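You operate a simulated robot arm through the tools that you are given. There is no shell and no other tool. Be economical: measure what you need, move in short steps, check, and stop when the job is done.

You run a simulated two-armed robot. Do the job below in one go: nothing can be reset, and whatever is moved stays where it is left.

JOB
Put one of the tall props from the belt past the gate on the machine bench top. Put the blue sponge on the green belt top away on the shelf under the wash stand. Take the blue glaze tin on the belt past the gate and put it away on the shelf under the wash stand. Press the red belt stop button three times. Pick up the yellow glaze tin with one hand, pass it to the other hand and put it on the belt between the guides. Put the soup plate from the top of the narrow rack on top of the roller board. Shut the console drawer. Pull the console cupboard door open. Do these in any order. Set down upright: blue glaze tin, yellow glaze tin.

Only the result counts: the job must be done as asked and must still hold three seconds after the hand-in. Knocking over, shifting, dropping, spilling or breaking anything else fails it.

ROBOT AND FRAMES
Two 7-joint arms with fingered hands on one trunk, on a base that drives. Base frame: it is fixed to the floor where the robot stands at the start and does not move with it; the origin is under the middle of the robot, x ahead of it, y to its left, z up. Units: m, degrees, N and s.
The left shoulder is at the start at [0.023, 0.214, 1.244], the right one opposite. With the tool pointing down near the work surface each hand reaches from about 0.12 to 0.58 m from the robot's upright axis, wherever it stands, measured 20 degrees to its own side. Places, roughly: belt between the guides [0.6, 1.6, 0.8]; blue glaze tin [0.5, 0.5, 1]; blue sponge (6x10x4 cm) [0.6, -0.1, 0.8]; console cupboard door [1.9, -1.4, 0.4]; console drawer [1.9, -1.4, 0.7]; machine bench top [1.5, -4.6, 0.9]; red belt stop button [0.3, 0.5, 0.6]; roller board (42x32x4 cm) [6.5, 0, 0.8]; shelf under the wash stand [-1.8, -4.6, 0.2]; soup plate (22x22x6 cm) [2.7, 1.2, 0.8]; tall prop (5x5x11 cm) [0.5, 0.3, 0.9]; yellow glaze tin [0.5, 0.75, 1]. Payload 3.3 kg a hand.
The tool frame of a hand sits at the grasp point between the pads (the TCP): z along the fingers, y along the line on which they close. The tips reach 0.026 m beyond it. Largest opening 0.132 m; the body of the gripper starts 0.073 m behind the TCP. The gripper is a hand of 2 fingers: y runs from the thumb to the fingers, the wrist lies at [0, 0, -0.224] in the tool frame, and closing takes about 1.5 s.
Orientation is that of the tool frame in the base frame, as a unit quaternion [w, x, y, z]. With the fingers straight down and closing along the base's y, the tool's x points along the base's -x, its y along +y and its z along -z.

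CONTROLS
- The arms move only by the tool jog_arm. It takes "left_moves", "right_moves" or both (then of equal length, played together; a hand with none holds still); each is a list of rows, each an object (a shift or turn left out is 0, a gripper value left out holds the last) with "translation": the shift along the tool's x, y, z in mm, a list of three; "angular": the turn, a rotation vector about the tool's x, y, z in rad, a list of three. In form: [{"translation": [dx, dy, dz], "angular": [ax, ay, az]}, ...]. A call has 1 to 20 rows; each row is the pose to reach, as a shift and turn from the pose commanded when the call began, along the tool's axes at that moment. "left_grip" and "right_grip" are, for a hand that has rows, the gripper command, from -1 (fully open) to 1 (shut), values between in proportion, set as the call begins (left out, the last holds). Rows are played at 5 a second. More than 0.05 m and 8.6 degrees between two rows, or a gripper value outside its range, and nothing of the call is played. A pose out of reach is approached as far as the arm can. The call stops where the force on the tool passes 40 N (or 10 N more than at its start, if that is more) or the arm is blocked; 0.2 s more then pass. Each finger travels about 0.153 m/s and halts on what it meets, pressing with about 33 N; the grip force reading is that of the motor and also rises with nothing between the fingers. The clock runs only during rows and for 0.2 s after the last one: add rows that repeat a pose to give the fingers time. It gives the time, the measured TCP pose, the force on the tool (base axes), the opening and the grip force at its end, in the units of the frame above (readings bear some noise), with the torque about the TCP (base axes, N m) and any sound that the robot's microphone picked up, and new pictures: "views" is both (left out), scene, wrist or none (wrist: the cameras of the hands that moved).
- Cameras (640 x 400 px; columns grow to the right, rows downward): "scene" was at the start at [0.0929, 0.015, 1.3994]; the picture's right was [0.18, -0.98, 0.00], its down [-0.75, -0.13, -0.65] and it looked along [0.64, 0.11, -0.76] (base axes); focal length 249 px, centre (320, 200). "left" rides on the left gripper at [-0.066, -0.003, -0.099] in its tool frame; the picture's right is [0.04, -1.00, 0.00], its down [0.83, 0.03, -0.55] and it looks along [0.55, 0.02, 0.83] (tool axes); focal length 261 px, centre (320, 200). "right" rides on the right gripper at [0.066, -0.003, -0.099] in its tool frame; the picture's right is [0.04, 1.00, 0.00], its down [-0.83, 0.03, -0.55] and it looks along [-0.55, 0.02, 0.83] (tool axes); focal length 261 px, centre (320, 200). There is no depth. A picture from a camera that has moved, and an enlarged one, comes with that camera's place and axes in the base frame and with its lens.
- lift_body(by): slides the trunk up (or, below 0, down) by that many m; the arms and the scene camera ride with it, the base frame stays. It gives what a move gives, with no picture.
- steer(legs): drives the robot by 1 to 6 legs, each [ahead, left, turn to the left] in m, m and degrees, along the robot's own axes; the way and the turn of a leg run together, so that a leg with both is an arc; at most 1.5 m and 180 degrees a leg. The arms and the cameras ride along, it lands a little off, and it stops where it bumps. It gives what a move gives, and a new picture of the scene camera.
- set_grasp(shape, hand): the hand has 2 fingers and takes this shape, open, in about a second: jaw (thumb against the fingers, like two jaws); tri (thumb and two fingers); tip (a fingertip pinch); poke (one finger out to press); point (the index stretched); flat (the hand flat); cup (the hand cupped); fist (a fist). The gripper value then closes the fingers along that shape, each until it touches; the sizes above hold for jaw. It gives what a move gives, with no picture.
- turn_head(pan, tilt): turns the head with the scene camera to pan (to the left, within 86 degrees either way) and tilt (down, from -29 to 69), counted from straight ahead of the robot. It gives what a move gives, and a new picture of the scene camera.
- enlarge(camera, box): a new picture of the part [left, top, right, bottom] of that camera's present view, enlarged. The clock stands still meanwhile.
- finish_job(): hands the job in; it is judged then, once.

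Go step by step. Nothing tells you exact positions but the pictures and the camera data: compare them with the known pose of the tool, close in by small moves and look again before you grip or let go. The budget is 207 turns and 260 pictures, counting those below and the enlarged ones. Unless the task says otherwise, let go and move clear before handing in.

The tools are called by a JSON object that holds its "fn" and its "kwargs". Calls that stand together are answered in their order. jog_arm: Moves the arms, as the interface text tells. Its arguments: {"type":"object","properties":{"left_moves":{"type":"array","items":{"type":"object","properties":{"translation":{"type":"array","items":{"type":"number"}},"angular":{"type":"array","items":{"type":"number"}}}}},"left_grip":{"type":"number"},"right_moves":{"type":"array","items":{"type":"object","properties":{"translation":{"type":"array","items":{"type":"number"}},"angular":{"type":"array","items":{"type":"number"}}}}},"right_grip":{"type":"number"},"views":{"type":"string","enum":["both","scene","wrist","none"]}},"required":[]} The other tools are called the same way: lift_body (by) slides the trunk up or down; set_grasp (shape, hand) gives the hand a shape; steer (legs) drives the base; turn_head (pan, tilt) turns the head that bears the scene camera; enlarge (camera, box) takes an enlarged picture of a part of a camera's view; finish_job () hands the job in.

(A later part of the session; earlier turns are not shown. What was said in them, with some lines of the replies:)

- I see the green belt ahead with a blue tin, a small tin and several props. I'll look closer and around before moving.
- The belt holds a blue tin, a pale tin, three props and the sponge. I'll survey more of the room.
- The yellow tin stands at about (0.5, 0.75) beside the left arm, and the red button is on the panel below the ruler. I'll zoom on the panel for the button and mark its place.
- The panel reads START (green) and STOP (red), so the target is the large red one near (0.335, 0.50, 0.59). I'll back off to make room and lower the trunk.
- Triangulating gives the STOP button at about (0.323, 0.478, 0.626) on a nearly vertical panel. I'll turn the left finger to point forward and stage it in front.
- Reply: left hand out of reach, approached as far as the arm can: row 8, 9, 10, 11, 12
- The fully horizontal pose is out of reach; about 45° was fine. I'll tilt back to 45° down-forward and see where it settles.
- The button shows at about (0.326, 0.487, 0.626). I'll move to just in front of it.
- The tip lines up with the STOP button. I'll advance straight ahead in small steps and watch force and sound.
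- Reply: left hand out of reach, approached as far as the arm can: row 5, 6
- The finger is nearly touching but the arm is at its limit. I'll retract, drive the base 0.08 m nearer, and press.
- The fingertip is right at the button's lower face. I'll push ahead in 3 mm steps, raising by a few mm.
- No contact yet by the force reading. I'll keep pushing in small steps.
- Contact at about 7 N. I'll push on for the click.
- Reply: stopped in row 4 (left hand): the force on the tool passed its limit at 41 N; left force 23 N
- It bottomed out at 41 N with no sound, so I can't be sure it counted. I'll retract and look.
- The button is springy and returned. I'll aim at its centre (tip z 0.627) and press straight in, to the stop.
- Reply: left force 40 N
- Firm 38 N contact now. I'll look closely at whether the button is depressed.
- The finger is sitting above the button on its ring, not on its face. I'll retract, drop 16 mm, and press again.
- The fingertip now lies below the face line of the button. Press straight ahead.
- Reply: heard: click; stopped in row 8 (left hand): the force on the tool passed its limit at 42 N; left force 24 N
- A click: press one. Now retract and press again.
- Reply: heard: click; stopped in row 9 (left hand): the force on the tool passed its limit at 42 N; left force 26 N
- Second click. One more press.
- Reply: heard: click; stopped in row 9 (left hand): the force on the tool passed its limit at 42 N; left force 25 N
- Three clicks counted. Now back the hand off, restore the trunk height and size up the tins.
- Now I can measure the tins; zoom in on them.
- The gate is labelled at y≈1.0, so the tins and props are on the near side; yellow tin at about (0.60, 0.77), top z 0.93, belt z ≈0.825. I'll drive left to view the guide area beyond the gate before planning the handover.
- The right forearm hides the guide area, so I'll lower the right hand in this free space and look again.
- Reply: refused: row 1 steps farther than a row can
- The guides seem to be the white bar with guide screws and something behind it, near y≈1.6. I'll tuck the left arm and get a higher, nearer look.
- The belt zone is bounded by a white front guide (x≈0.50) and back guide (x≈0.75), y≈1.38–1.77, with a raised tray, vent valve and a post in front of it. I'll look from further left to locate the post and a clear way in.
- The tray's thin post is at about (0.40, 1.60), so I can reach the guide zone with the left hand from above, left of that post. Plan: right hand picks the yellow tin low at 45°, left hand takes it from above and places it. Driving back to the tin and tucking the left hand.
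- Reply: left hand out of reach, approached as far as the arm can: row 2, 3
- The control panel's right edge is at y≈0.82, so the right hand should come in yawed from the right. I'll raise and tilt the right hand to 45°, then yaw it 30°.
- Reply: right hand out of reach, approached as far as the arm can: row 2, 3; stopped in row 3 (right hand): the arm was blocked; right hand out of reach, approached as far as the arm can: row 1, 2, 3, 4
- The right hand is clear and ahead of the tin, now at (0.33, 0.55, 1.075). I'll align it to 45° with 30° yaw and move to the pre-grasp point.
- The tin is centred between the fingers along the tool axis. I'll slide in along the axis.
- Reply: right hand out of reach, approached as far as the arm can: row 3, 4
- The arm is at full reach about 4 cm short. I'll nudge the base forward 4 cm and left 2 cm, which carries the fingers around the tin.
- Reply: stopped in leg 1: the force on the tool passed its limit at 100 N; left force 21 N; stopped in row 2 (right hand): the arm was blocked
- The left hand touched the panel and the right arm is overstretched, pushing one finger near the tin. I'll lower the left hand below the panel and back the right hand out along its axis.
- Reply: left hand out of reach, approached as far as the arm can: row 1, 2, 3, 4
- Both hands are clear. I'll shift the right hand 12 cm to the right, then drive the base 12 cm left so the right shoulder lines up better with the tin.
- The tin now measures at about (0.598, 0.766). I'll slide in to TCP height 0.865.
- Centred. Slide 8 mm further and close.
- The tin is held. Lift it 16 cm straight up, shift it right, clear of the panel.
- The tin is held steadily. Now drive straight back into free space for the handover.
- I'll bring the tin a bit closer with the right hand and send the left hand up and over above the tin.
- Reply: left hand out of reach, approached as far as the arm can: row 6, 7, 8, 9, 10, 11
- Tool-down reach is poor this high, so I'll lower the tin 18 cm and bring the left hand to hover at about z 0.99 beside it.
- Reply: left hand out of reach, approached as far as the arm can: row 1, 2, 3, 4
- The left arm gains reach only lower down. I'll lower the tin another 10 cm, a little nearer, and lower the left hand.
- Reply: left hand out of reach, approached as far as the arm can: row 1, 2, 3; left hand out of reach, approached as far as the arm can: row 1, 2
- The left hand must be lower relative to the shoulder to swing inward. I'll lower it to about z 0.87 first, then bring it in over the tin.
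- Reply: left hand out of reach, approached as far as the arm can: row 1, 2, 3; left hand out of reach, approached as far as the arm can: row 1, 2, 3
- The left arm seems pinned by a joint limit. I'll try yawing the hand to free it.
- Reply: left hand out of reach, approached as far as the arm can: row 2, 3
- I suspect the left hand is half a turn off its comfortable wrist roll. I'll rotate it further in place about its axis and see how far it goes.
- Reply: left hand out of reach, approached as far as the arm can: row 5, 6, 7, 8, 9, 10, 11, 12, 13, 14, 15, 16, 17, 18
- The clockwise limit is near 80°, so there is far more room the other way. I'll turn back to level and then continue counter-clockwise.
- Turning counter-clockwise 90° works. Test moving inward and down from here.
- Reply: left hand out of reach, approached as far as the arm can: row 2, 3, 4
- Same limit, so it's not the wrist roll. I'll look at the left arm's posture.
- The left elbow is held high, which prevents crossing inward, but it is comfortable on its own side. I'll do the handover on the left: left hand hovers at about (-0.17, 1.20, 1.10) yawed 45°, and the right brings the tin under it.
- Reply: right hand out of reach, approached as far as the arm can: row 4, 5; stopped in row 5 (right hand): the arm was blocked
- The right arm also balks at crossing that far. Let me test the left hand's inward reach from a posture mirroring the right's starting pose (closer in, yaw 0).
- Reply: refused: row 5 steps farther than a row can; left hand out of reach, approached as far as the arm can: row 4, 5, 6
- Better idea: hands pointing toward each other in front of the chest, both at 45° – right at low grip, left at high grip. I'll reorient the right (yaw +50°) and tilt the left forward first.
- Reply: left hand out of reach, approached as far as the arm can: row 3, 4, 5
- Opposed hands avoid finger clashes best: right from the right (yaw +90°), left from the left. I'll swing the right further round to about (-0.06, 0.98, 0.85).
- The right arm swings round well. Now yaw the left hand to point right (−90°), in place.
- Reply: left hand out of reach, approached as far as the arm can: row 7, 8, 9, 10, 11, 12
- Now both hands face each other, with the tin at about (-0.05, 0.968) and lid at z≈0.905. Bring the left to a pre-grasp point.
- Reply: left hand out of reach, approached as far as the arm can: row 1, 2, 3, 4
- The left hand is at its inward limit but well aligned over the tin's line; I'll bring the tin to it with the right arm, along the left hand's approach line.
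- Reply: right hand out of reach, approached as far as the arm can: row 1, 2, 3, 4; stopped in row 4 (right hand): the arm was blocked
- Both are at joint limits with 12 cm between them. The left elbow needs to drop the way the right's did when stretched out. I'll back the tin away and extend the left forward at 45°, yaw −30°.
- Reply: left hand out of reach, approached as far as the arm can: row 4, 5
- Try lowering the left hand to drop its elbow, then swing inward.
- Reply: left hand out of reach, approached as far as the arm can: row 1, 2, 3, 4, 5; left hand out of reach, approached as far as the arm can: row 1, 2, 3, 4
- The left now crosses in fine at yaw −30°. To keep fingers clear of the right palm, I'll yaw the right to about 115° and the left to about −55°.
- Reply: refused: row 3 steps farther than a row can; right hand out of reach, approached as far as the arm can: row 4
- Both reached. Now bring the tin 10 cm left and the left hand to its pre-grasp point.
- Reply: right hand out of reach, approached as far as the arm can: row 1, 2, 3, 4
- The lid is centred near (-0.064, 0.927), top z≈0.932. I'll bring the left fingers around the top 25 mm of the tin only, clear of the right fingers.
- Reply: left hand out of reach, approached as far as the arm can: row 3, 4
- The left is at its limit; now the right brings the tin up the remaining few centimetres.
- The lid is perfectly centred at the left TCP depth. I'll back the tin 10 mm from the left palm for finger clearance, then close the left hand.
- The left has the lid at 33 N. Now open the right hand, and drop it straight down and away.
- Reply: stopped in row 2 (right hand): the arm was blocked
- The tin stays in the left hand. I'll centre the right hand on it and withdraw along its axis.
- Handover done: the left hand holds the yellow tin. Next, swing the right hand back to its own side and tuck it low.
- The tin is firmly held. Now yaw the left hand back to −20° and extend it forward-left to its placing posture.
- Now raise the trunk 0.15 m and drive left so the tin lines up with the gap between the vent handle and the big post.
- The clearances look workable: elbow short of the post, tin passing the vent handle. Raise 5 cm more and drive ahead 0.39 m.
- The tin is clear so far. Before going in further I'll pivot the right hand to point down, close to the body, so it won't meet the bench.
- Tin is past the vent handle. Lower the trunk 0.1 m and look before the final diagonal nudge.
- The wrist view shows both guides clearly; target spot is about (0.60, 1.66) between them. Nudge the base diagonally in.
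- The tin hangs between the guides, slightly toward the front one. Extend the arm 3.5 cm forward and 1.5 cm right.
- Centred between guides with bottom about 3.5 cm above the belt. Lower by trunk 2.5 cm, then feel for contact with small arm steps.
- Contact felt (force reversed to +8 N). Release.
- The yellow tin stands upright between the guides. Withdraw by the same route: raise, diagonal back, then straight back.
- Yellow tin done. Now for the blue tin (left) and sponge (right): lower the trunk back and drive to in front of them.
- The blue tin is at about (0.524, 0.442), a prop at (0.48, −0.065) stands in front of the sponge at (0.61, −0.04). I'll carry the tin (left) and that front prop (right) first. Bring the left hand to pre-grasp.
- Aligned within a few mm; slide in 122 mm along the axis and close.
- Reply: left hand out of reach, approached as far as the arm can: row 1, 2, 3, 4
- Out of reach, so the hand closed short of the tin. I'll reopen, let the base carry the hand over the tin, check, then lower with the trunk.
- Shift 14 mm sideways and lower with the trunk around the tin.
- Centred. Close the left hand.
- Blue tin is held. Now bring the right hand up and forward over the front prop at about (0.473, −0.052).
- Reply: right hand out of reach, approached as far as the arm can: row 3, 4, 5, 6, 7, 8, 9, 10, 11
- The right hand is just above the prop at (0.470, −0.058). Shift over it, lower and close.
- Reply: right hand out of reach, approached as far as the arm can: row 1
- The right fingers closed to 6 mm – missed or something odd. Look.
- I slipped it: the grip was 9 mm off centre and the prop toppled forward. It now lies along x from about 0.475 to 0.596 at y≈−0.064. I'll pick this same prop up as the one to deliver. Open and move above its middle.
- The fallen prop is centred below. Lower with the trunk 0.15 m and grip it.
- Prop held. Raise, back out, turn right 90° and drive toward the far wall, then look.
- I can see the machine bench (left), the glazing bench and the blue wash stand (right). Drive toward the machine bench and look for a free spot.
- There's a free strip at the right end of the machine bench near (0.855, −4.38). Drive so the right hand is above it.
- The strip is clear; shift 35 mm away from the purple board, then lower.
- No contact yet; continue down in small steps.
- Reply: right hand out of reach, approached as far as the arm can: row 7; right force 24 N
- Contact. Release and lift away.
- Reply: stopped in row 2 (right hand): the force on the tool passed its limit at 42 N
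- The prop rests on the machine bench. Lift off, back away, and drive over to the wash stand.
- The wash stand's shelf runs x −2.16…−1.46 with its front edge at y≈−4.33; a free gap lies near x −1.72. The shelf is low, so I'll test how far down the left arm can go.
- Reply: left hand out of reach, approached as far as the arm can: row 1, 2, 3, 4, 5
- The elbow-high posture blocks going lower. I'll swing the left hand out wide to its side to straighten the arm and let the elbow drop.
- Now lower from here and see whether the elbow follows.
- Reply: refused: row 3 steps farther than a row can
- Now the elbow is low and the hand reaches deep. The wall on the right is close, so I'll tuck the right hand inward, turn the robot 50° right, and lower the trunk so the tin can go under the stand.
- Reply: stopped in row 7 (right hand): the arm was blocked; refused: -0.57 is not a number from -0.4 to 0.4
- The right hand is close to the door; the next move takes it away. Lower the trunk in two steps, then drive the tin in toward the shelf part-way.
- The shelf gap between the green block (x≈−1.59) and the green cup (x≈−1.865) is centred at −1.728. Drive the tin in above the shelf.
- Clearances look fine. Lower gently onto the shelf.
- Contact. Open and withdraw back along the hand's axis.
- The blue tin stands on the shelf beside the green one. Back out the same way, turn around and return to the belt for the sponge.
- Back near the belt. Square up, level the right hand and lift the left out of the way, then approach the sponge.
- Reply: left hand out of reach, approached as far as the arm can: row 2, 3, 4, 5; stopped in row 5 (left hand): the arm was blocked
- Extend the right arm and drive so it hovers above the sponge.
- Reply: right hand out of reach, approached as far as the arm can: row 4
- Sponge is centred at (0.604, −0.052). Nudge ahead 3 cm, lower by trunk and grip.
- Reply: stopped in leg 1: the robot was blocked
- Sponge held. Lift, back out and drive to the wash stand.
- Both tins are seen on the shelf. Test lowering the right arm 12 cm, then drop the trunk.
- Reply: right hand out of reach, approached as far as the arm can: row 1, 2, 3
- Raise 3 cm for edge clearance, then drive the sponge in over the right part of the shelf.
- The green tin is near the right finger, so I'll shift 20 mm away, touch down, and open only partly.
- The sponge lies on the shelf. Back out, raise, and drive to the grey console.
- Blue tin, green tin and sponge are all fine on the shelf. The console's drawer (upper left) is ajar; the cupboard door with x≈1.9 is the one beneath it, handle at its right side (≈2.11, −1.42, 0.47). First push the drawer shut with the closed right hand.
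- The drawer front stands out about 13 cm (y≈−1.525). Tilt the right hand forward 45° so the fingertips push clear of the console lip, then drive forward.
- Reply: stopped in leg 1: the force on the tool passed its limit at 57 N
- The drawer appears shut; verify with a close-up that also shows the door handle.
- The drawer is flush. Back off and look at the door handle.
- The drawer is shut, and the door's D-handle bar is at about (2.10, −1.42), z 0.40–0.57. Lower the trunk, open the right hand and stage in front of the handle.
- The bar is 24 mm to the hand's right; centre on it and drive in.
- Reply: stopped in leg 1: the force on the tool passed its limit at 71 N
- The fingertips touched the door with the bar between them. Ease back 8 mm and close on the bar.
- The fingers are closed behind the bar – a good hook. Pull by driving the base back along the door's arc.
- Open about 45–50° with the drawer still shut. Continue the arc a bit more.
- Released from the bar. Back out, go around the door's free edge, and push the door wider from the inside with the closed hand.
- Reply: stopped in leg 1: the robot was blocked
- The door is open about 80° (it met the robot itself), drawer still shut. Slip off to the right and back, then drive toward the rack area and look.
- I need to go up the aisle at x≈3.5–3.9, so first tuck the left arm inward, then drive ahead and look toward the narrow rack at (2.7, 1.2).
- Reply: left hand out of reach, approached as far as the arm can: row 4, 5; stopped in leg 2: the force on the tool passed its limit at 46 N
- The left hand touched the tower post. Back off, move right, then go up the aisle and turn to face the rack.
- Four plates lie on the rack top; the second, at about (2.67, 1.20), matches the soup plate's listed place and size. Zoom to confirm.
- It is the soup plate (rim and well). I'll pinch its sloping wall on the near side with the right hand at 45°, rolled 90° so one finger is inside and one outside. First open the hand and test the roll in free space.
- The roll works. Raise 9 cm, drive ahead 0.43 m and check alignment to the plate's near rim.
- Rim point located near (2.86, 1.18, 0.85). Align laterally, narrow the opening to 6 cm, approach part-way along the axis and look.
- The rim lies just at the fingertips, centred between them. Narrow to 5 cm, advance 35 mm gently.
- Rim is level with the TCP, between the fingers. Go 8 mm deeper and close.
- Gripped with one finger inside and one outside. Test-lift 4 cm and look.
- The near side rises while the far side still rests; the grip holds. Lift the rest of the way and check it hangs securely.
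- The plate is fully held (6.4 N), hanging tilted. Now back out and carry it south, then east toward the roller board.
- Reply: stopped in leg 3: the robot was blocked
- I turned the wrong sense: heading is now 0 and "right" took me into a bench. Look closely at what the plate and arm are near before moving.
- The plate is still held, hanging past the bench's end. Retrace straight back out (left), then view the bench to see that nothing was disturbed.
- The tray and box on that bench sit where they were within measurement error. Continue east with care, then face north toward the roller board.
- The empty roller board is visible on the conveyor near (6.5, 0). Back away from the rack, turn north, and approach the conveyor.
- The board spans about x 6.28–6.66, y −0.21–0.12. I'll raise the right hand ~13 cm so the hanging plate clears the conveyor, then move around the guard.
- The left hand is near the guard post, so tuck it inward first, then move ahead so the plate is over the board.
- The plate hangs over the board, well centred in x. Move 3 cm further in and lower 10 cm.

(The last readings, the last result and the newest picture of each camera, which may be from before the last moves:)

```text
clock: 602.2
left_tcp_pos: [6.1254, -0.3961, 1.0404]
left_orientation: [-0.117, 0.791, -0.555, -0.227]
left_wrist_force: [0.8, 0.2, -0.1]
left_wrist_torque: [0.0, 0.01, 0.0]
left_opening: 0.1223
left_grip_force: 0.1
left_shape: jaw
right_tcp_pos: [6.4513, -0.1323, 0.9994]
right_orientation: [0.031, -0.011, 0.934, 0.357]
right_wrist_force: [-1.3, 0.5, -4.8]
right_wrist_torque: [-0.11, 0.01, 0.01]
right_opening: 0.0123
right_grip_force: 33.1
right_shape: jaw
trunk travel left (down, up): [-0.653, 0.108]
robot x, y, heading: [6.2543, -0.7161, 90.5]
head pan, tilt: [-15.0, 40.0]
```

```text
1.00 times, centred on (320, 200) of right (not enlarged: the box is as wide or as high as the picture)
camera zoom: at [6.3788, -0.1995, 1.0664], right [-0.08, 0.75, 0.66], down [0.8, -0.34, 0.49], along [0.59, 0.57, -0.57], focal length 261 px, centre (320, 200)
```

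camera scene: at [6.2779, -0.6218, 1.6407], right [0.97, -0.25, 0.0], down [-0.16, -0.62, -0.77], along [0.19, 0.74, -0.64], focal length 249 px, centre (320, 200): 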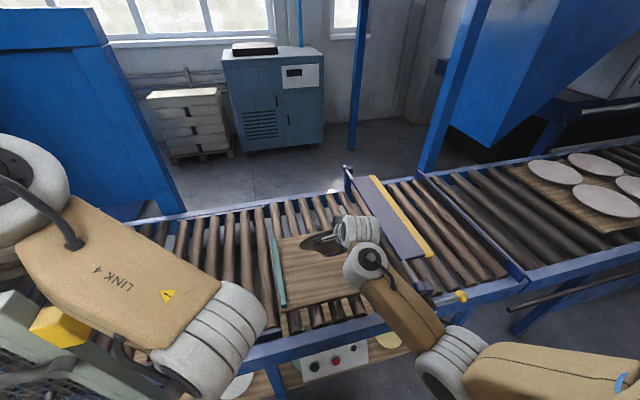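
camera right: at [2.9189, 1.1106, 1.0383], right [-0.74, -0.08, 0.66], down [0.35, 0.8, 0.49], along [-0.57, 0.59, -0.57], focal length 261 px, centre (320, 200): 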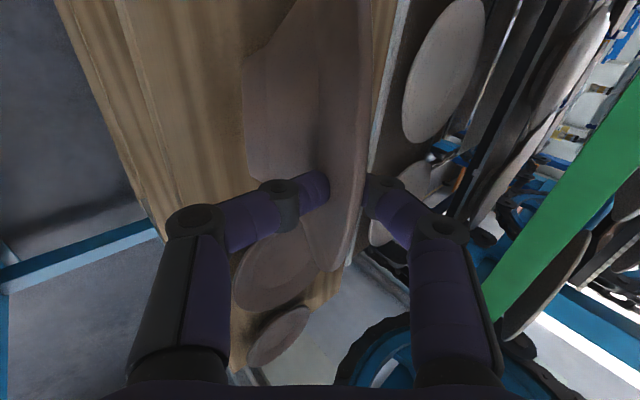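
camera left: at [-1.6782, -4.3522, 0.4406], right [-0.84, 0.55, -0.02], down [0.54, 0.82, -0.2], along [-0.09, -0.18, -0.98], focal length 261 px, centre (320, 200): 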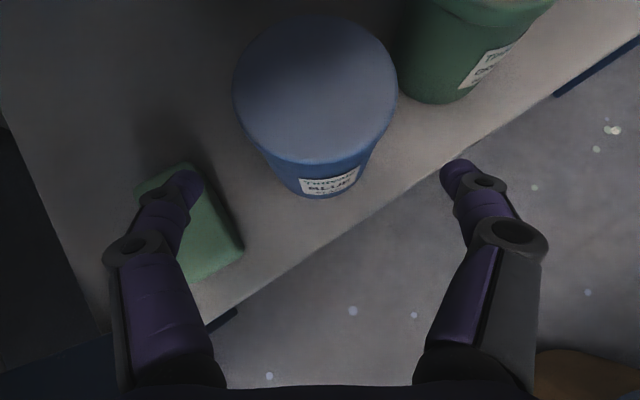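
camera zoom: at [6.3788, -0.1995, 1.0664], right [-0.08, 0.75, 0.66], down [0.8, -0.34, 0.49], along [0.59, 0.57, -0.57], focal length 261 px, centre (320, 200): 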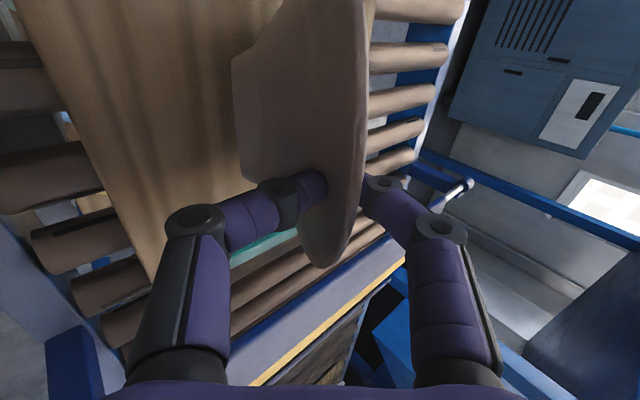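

Contact of the far edge begins. Keep lowering in steps and let it pivot flat.

{"fn": "lift_body", "kwargs": {"by": -0.05}}

{"fn": "lift_body", "kwargs": {"by": -0.035}}

{"fn": "jog_arm", "kwargs": {"right_moves": [{"translation": [0, 0, 0]}], "views": "both"}}

```text
clock: 603.2
left_tcp_pos: [6.1251, -0.3951, 0.9899]
left_orientation: [-0.116, 0.791, -0.555, -0.228]
left_wrist_force: [-0.6, 0.2, -0.6]
left_wrist_torque: [-0.02, 0.01, 0.0]
left_opening: 0.1222
left_grip_force: 0.1
left_shape: jaw
right_tcp_pos: [6.4515, -0.1334, 0.9496]
right_orientation: [0.031, -0.012, 0.934, 0.356]
right_wrist_force: [-0.1, 1.3, -4.6]
right_wrist_torque: [-0.01, 0.02, 0.02]
right_opening: 0.0134
right_grip_force: 33.1
right_shape: jaw
trunk travel left (down, up): [-0.603, 0.158]
robot x, y, heading: [6.2553, -0.7197, 90.3]
head pan, tilt: [-15.0, 40.0]
```

```text
clock: 604.0
left_tcp_pos: [6.1239, -0.3969, 0.9548]
left_orientation: [-0.117, 0.791, -0.556, -0.227]
left_wrist_force: [0.4, -0.2, -0.1]
left_wrist_torque: [-0.01, 0.02, 0.01]
left_opening: 0.1225
left_grip_force: 0.0
left_shape: jaw
right_tcp_pos: [6.4507, -0.1329, 0.913]
right_orientation: [0.031, -0.012, 0.934, 0.357]
right_wrist_force: [0.3, -0.6, 1.6]
right_wrist_torque: [0.29, -0.01, -0.04]
right_opening: 0.0146
right_grip_force: 33.2
right_shape: jaw
trunk travel left (down, up): [-0.568, 0.193]
robot x, y, heading: [6.2509, -0.7168, 90.5]
head pan, tilt: [-15.0, 40.0]
```

```text
clock: 604.4
left_tcp_pos: [6.1242, -0.3961, 0.9548]
left_orientation: [-0.117, 0.791, -0.555, -0.227]
left_wrist_force: [0.0, 0.2, 0.1]
left_wrist_torque: [-0.03, -0.02, 0.01]
left_opening: 0.1222
left_grip_force: 0.0
left_shape: jaw
right_tcp_pos: [6.4507, -0.1332, 0.9135]
right_orientation: [0.03, -0.011, 0.934, 0.356]
right_wrist_force: [-0.3, -0.2, 1.5]
right_wrist_torque: [0.27, 0.0, 0.0]
right_opening: 0.0146
right_grip_force: 32.5
right_shape: jaw
trunk travel left (down, up): [-0.568, 0.193]
robot x, y, heading: [6.2571, -0.7166, 90.5]
head pan, tilt: [-15.0, 40.0]
camera scene: at [6.2776, -0.621, 1.4558], right [0.97, -0.25, 0.0], down [-0.16, -0.62, -0.77], along [0.19, 0.74, -0.64], focal length 249 px, centre (320, 200)
camera right: at [6.3788, -0.2001, 0.9815], right [-0.08, 0.74, 0.66], down [0.8, -0.34, 0.49], along [0.59, 0.57, -0.57], focal length 261 px, centre (320, 200)
```

scene: 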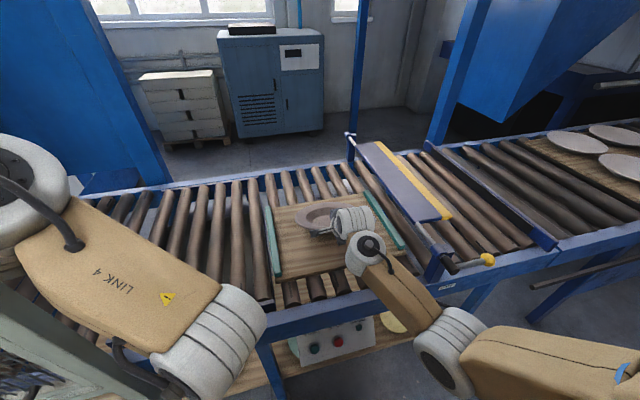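
right: 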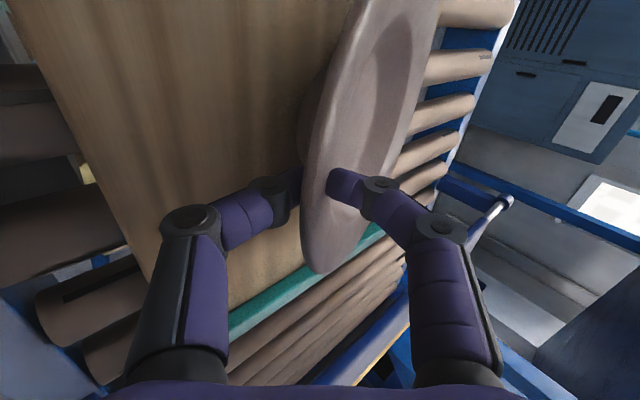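

Pivoting nicely. Pull back 2 cm and lower 3 cm more.

{"fn": "jog_arm", "kwargs": {"right_moves": [{"translation": [0, -8, -7]}, {"translation": [0, -16, -14]}], "views": "none"}}

{"fn": "lift_body", "kwargs": {"by": -0.028}}

{"fn": "jog_arm", "kwargs": {"right_moves": [{"translation": [0, 0, 0]}], "views": "both"}}

```text
clock: 605.0
left_tcp_pos: [6.1259, -0.3958, 0.9554]
left_orientation: [-0.116, 0.792, -0.555, -0.227]
left_wrist_force: [0.6, 1.0, 0.4]
left_wrist_torque: [0.01, 0.04, -0.01]
left_opening: 0.1222
left_grip_force: 0.1
left_shape: jaw
right_tcp_pos: [6.4512, -0.1539, 0.9129]
right_orientation: [0.03, -0.01, 0.934, 0.356]
right_wrist_force: [-0.5, 1.2, -0.2]
right_wrist_torque: [0.3, 0.01, -0.02]
right_opening: 0.0142
right_grip_force: 33.3
right_shape: jaw
trunk travel left (down, up): [-0.568, 0.193]
robot x, y, heading: [6.2548, -0.7161, 90.2]
head pan, tilt: [-15.0, 40.0]
```

```text
clock: 605.7
left_tcp_pos: [6.1251, -0.3956, 0.9267]
left_orientation: [-0.117, 0.792, -0.555, -0.227]
left_wrist_force: [0.0, -0.5, -0.1]
left_wrist_torque: [0.0, 0.01, -0.04]
left_opening: 0.1222
left_grip_force: 0.0
left_shape: jaw
right_tcp_pos: [6.4507, -0.1542, 0.8865]
right_orientation: [0.029, -0.012, 0.934, 0.357]
right_wrist_force: [0.3, -2.2, 2.5]
right_wrist_torque: [0.48, 0.0, -0.05]
right_opening: 0.0156
right_grip_force: 32.9
right_shape: jaw
trunk travel left (down, up): [-0.54, 0.221]
robot x, y, heading: [6.2561, -0.7181, 90.4]
head pan, tilt: [-15.0, 40.0]
```

```text
clock: 606.1
left_tcp_pos: [6.1251, -0.3969, 0.9261]
left_orientation: [-0.117, 0.791, -0.556, -0.227]
left_wrist_force: [-0.6, 0.3, -0.2]
left_wrist_torque: [0.03, -0.04, -0.01]
left_opening: 0.122
left_grip_force: 0.0
left_shape: jaw
right_tcp_pos: [6.45, -0.1541, 0.8854]
right_orientation: [0.03, -0.012, 0.934, 0.356]
right_wrist_force: [0.7, 0.3, 1.2]
right_wrist_torque: [0.5, 0.01, -0.05]
right_opening: 0.0159
right_grip_force: 32.8
right_shape: jaw
trunk travel left (down, up): [-0.54, 0.221]
robot x, y, heading: [6.2565, -0.7176, 90.5]
head pan, tilt: [-15.0, 40.0]
camera scene: at [6.2776, -0.6198, 1.4278], right [0.97, -0.25, 0.0], down [-0.16, -0.62, -0.77], along [0.19, 0.74, -0.64], focal length 249 px, centre (320, 200)
camera right: at [6.3789, -0.2214, 0.9533], right [-0.08, 0.74, 0.66], down [0.8, -0.34, 0.49], along [0.59, 0.57, -0.57], focal length 261 px, centre (320, 200)
```

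scene: 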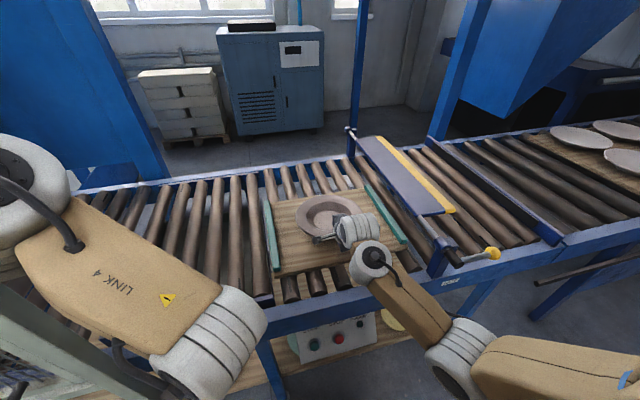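
right: 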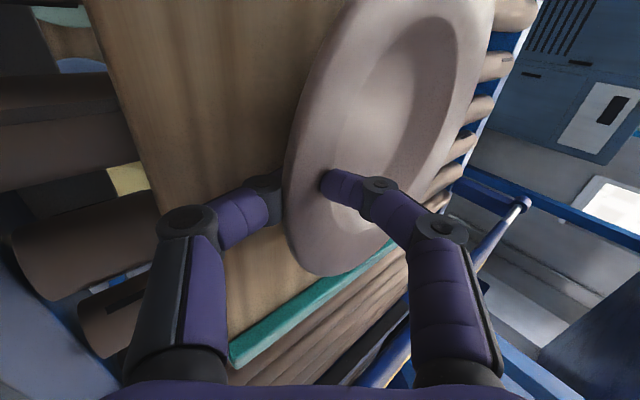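

Almost flat. Lower 1.3 cm more and check.

{"fn": "lift_body", "kwargs": {"by": -0.013}}

{"fn": "lift_body", "kwargs": {"by": -0.006}}

{"fn": "enlarge", "kwargs": {"camera": "right", "box": [0, 0, 640, 400]}}

```text
clock: 606.7
left_tcp_pos: [6.1239, -0.3983, 0.915]
left_orientation: [-0.118, 0.791, -0.555, -0.228]
left_wrist_force: [-0.7, 0.4, 0.1]
left_wrist_torque: [-0.01, -0.01, 0.02]
left_opening: 0.1222
left_grip_force: 0.0
left_shape: jaw
right_tcp_pos: [6.4505, -0.1542, 0.8752]
right_orientation: [0.031, -0.011, 0.932, 0.36]
right_wrist_force: [1.3, -6.5, 17.9]
right_wrist_torque: [0.82, 0.02, -0.1]
right_opening: 0.0192
right_grip_force: 33.2
right_shape: jaw
trunk travel left (down, up): [-0.527, 0.234]
robot x, y, heading: [6.2538, -0.7159, 90.7]
head pan, tilt: [-15.0, 40.0]
```

```text
clock: 607.2
left_tcp_pos: [6.1243, -0.4001, 0.9092]
left_orientation: [-0.117, 0.791, -0.555, -0.228]
left_wrist_force: [-0.2, -0.3, -0.1]
left_wrist_torque: [-0.03, -0.02, -0.04]
left_opening: 0.1221
left_grip_force: 0.1
left_shape: jaw
right_tcp_pos: [6.4494, -0.1565, 0.8722]
right_orientation: [0.03, -0.01, 0.932, 0.362]
right_wrist_force: [2.0, -11.8, 32.7]
right_wrist_torque: [0.99, -0.04, -0.12]
right_opening: 0.0226
right_grip_force: 32.9
right_shape: jaw
trunk travel left (down, up): [-0.521, 0.24]
robot x, y, heading: [6.2524, -0.7166, 90.4]
head pan, tilt: [-15.0, 40.0]
```

```text
1.00 times, centred on (320, 200) of right (not enlarged: the box is as wide or as high as the picture)
camera zoom: at [6.3782, -0.2237, 0.9379], right [-0.08, 0.74, 0.67], down [0.8, -0.35, 0.48], along [0.59, 0.58, -0.56], focal length 261 px, centre (320, 200)
```

zoom: 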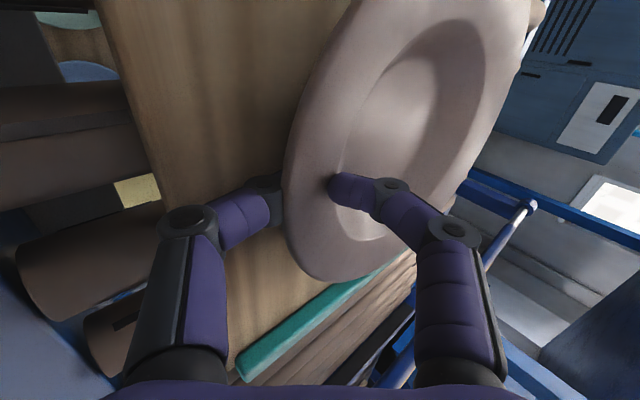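

The plate sits flat on the board. Ease up 4 mm, open partly and withdraw along the axis.

{"fn": "lift_body", "kwargs": {"by": 0.005}}

{"fn": "jog_arm", "kwargs": {"right_moves": [{"translation": [0, 0, 0]}, {"translation": [0, 0, 0]}, {"translation": [0, 0, 0]}, {"translation": [0, 0, -10]}, {"translation": [0, 0, -30]}, {"translation": [0, 0, -60]}, {"translation": [0, 0, -100]}], "right_grip": 0.2, "views": "both"}}

```text
clock: 607.8
left_tcp_pos: [6.1244, -0.3984, 0.9138]
left_orientation: [-0.118, 0.792, -0.555, -0.227]
left_wrist_force: [0.3, 0.4, -0.2]
left_wrist_torque: [-0.01, -0.01, -0.01]
left_opening: 0.1221
left_grip_force: 0.1
left_shape: jaw
right_tcp_pos: [6.4504, -0.1548, 0.8725]
right_orientation: [0.031, -0.012, 0.933, 0.358]
right_wrist_force: [2.3, -3.2, 21.7]
right_wrist_torque: [0.86, 0.02, -0.07]
right_opening: 0.0215
right_grip_force: 32.9
right_shape: jaw
trunk travel left (down, up): [-0.526, 0.235]
robot x, y, heading: [6.2554, -0.719, 90.7]
head pan, tilt: [-15.0, 40.0]
```

```text
clock: 609.4
left_tcp_pos: [6.1247, -0.3966, 0.9131]
left_orientation: [-0.116, 0.792, -0.555, -0.227]
left_wrist_force: [0.2, 0.3, 0.8]
left_wrist_torque: [-0.01, 0.01, -0.05]
left_opening: 0.122
left_grip_force: 0.0
left_shape: jaw
right_tcp_pos: [6.4414, -0.2214, 0.9462]
right_orientation: [0.031, -0.01, 0.934, 0.356]
right_wrist_force: [-0.6, 0.2, 0.4]
right_wrist_torque: [0.01, 0.0, -0.01]
right_opening: 0.0523
right_grip_force: 0.1
right_shape: jaw
trunk travel left (down, up): [-0.526, 0.235]
robot x, y, heading: [6.258, -0.7173, 90.3]
head pan, tilt: [-15.0, 40.0]
camera scene: at [6.2779, -0.6189, 1.4137], right [0.97, -0.25, 0.0], down [-0.16, -0.62, -0.77], along [0.19, 0.74, -0.64], focal length 249 px, centre (320, 200)
camera right: at [6.3701, -0.2877, 1.0139], right [-0.08, 0.75, 0.66], down [0.8, -0.34, 0.49], along [0.59, 0.57, -0.57], focal length 261 px, centre (320, 200)
```

scene: 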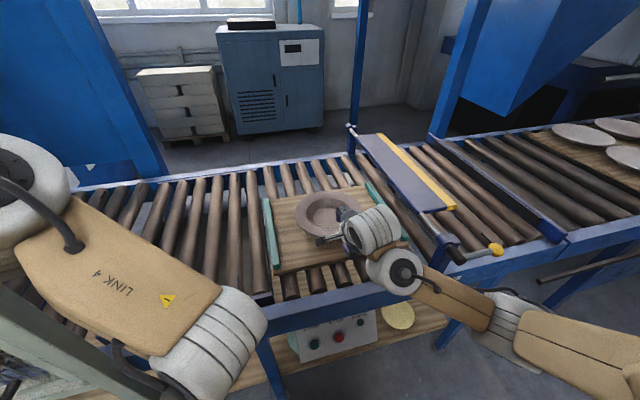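
right: 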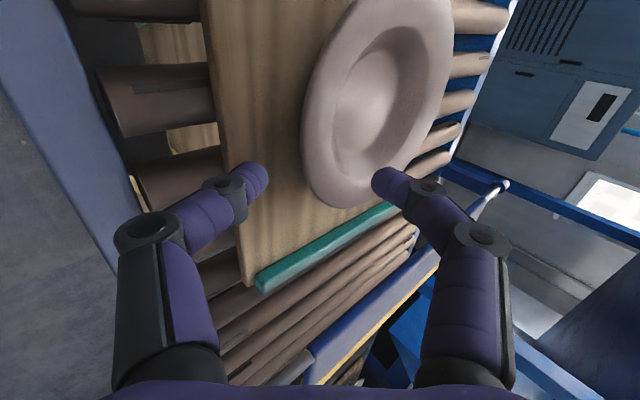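

The soup plate sits flat on the roller board. Back away and take a last look.

{"fn": "steer", "kwargs": {"legs": [[-0.3, 0, 0]]}}

```text
clock: 611.5
left_tcp_pos: [6.1273, -0.7027, 0.9141]
left_orientation: [-0.118, 0.79, -0.557, -0.227]
left_wrist_force: [0.0, -0.3, 0.5]
left_wrist_torque: [-0.03, 0.01, -0.03]
left_opening: 0.1223
left_grip_force: 0.1
left_shape: jaw
right_tcp_pos: [6.446, -0.5283, 0.9467]
right_orientation: [0.03, -0.009, 0.934, 0.356]
right_wrist_force: [0.1, -0.6, 0.4]
right_wrist_torque: [-0.03, 0.01, -0.01]
right_opening: 0.0523
right_grip_force: 0.0
right_shape: jaw
trunk travel left (down, up): [-0.526, 0.235]
robot x, y, heading: [6.2568, -1.0222, 90.2]
head pan, tilt: [-15.0, 40.0]
camera scene: at [6.2796, -0.9257, 1.4138], right [0.97, -0.26, 0.0], down [-0.16, -0.62, -0.77], along [0.2, 0.74, -0.64], focal length 249 px, centre (320, 200)
```

scene: 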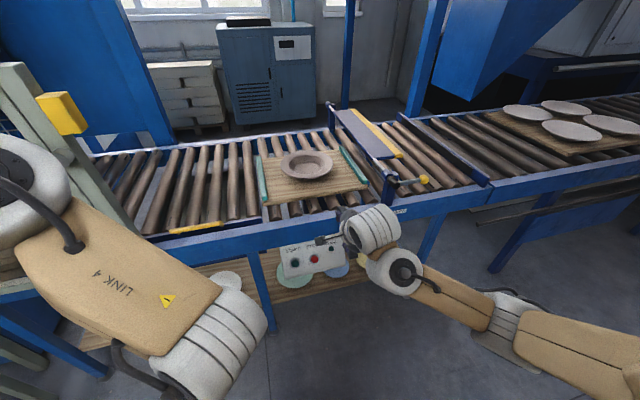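

The plate rests on the board, and both hands are empty and clear. All eight parts are done, so I'm handing in.

{"fn": "finish_job", "kwargs": {}}

```text
The job is handed in.
```

I did all eight parts and handed the job in; no verdict has come back yet.

- **Belt stop button:** pressed three times, each with an audible click. Two earlier pushes missed the button face and made no click.
- **Yellow glaze tin:** picked up with the right hand, passed to the left, and standing upright on the belt between the guides.
- **Blue glaze tin:** upright on the shelf under the wash stand.
- **Blue sponge:** on the same shelf.
- **Tall prop:** on the machine bench top, lying on its side. I knocked it over while grasping it on the belt, and it fell against the sponge.
- **Console drawer:** pushed shut.
- **Cupboard door:** open about 80 degrees.
- **Soup plate:** flat on the roller board.

**Possible faults:** while carrying the soup plate I turned the wrong way, and the base was stopped against a bench at about (3.9, -4.3). The tray and plates on that bench measured within about 4 cm of where they were before. That is close to my measuring error, so I can't rule out a small shift. I also brushed the hanging control panel and a tower post with the left hand, and the base nudged the belt bench once. I saw nothing move in those cases.
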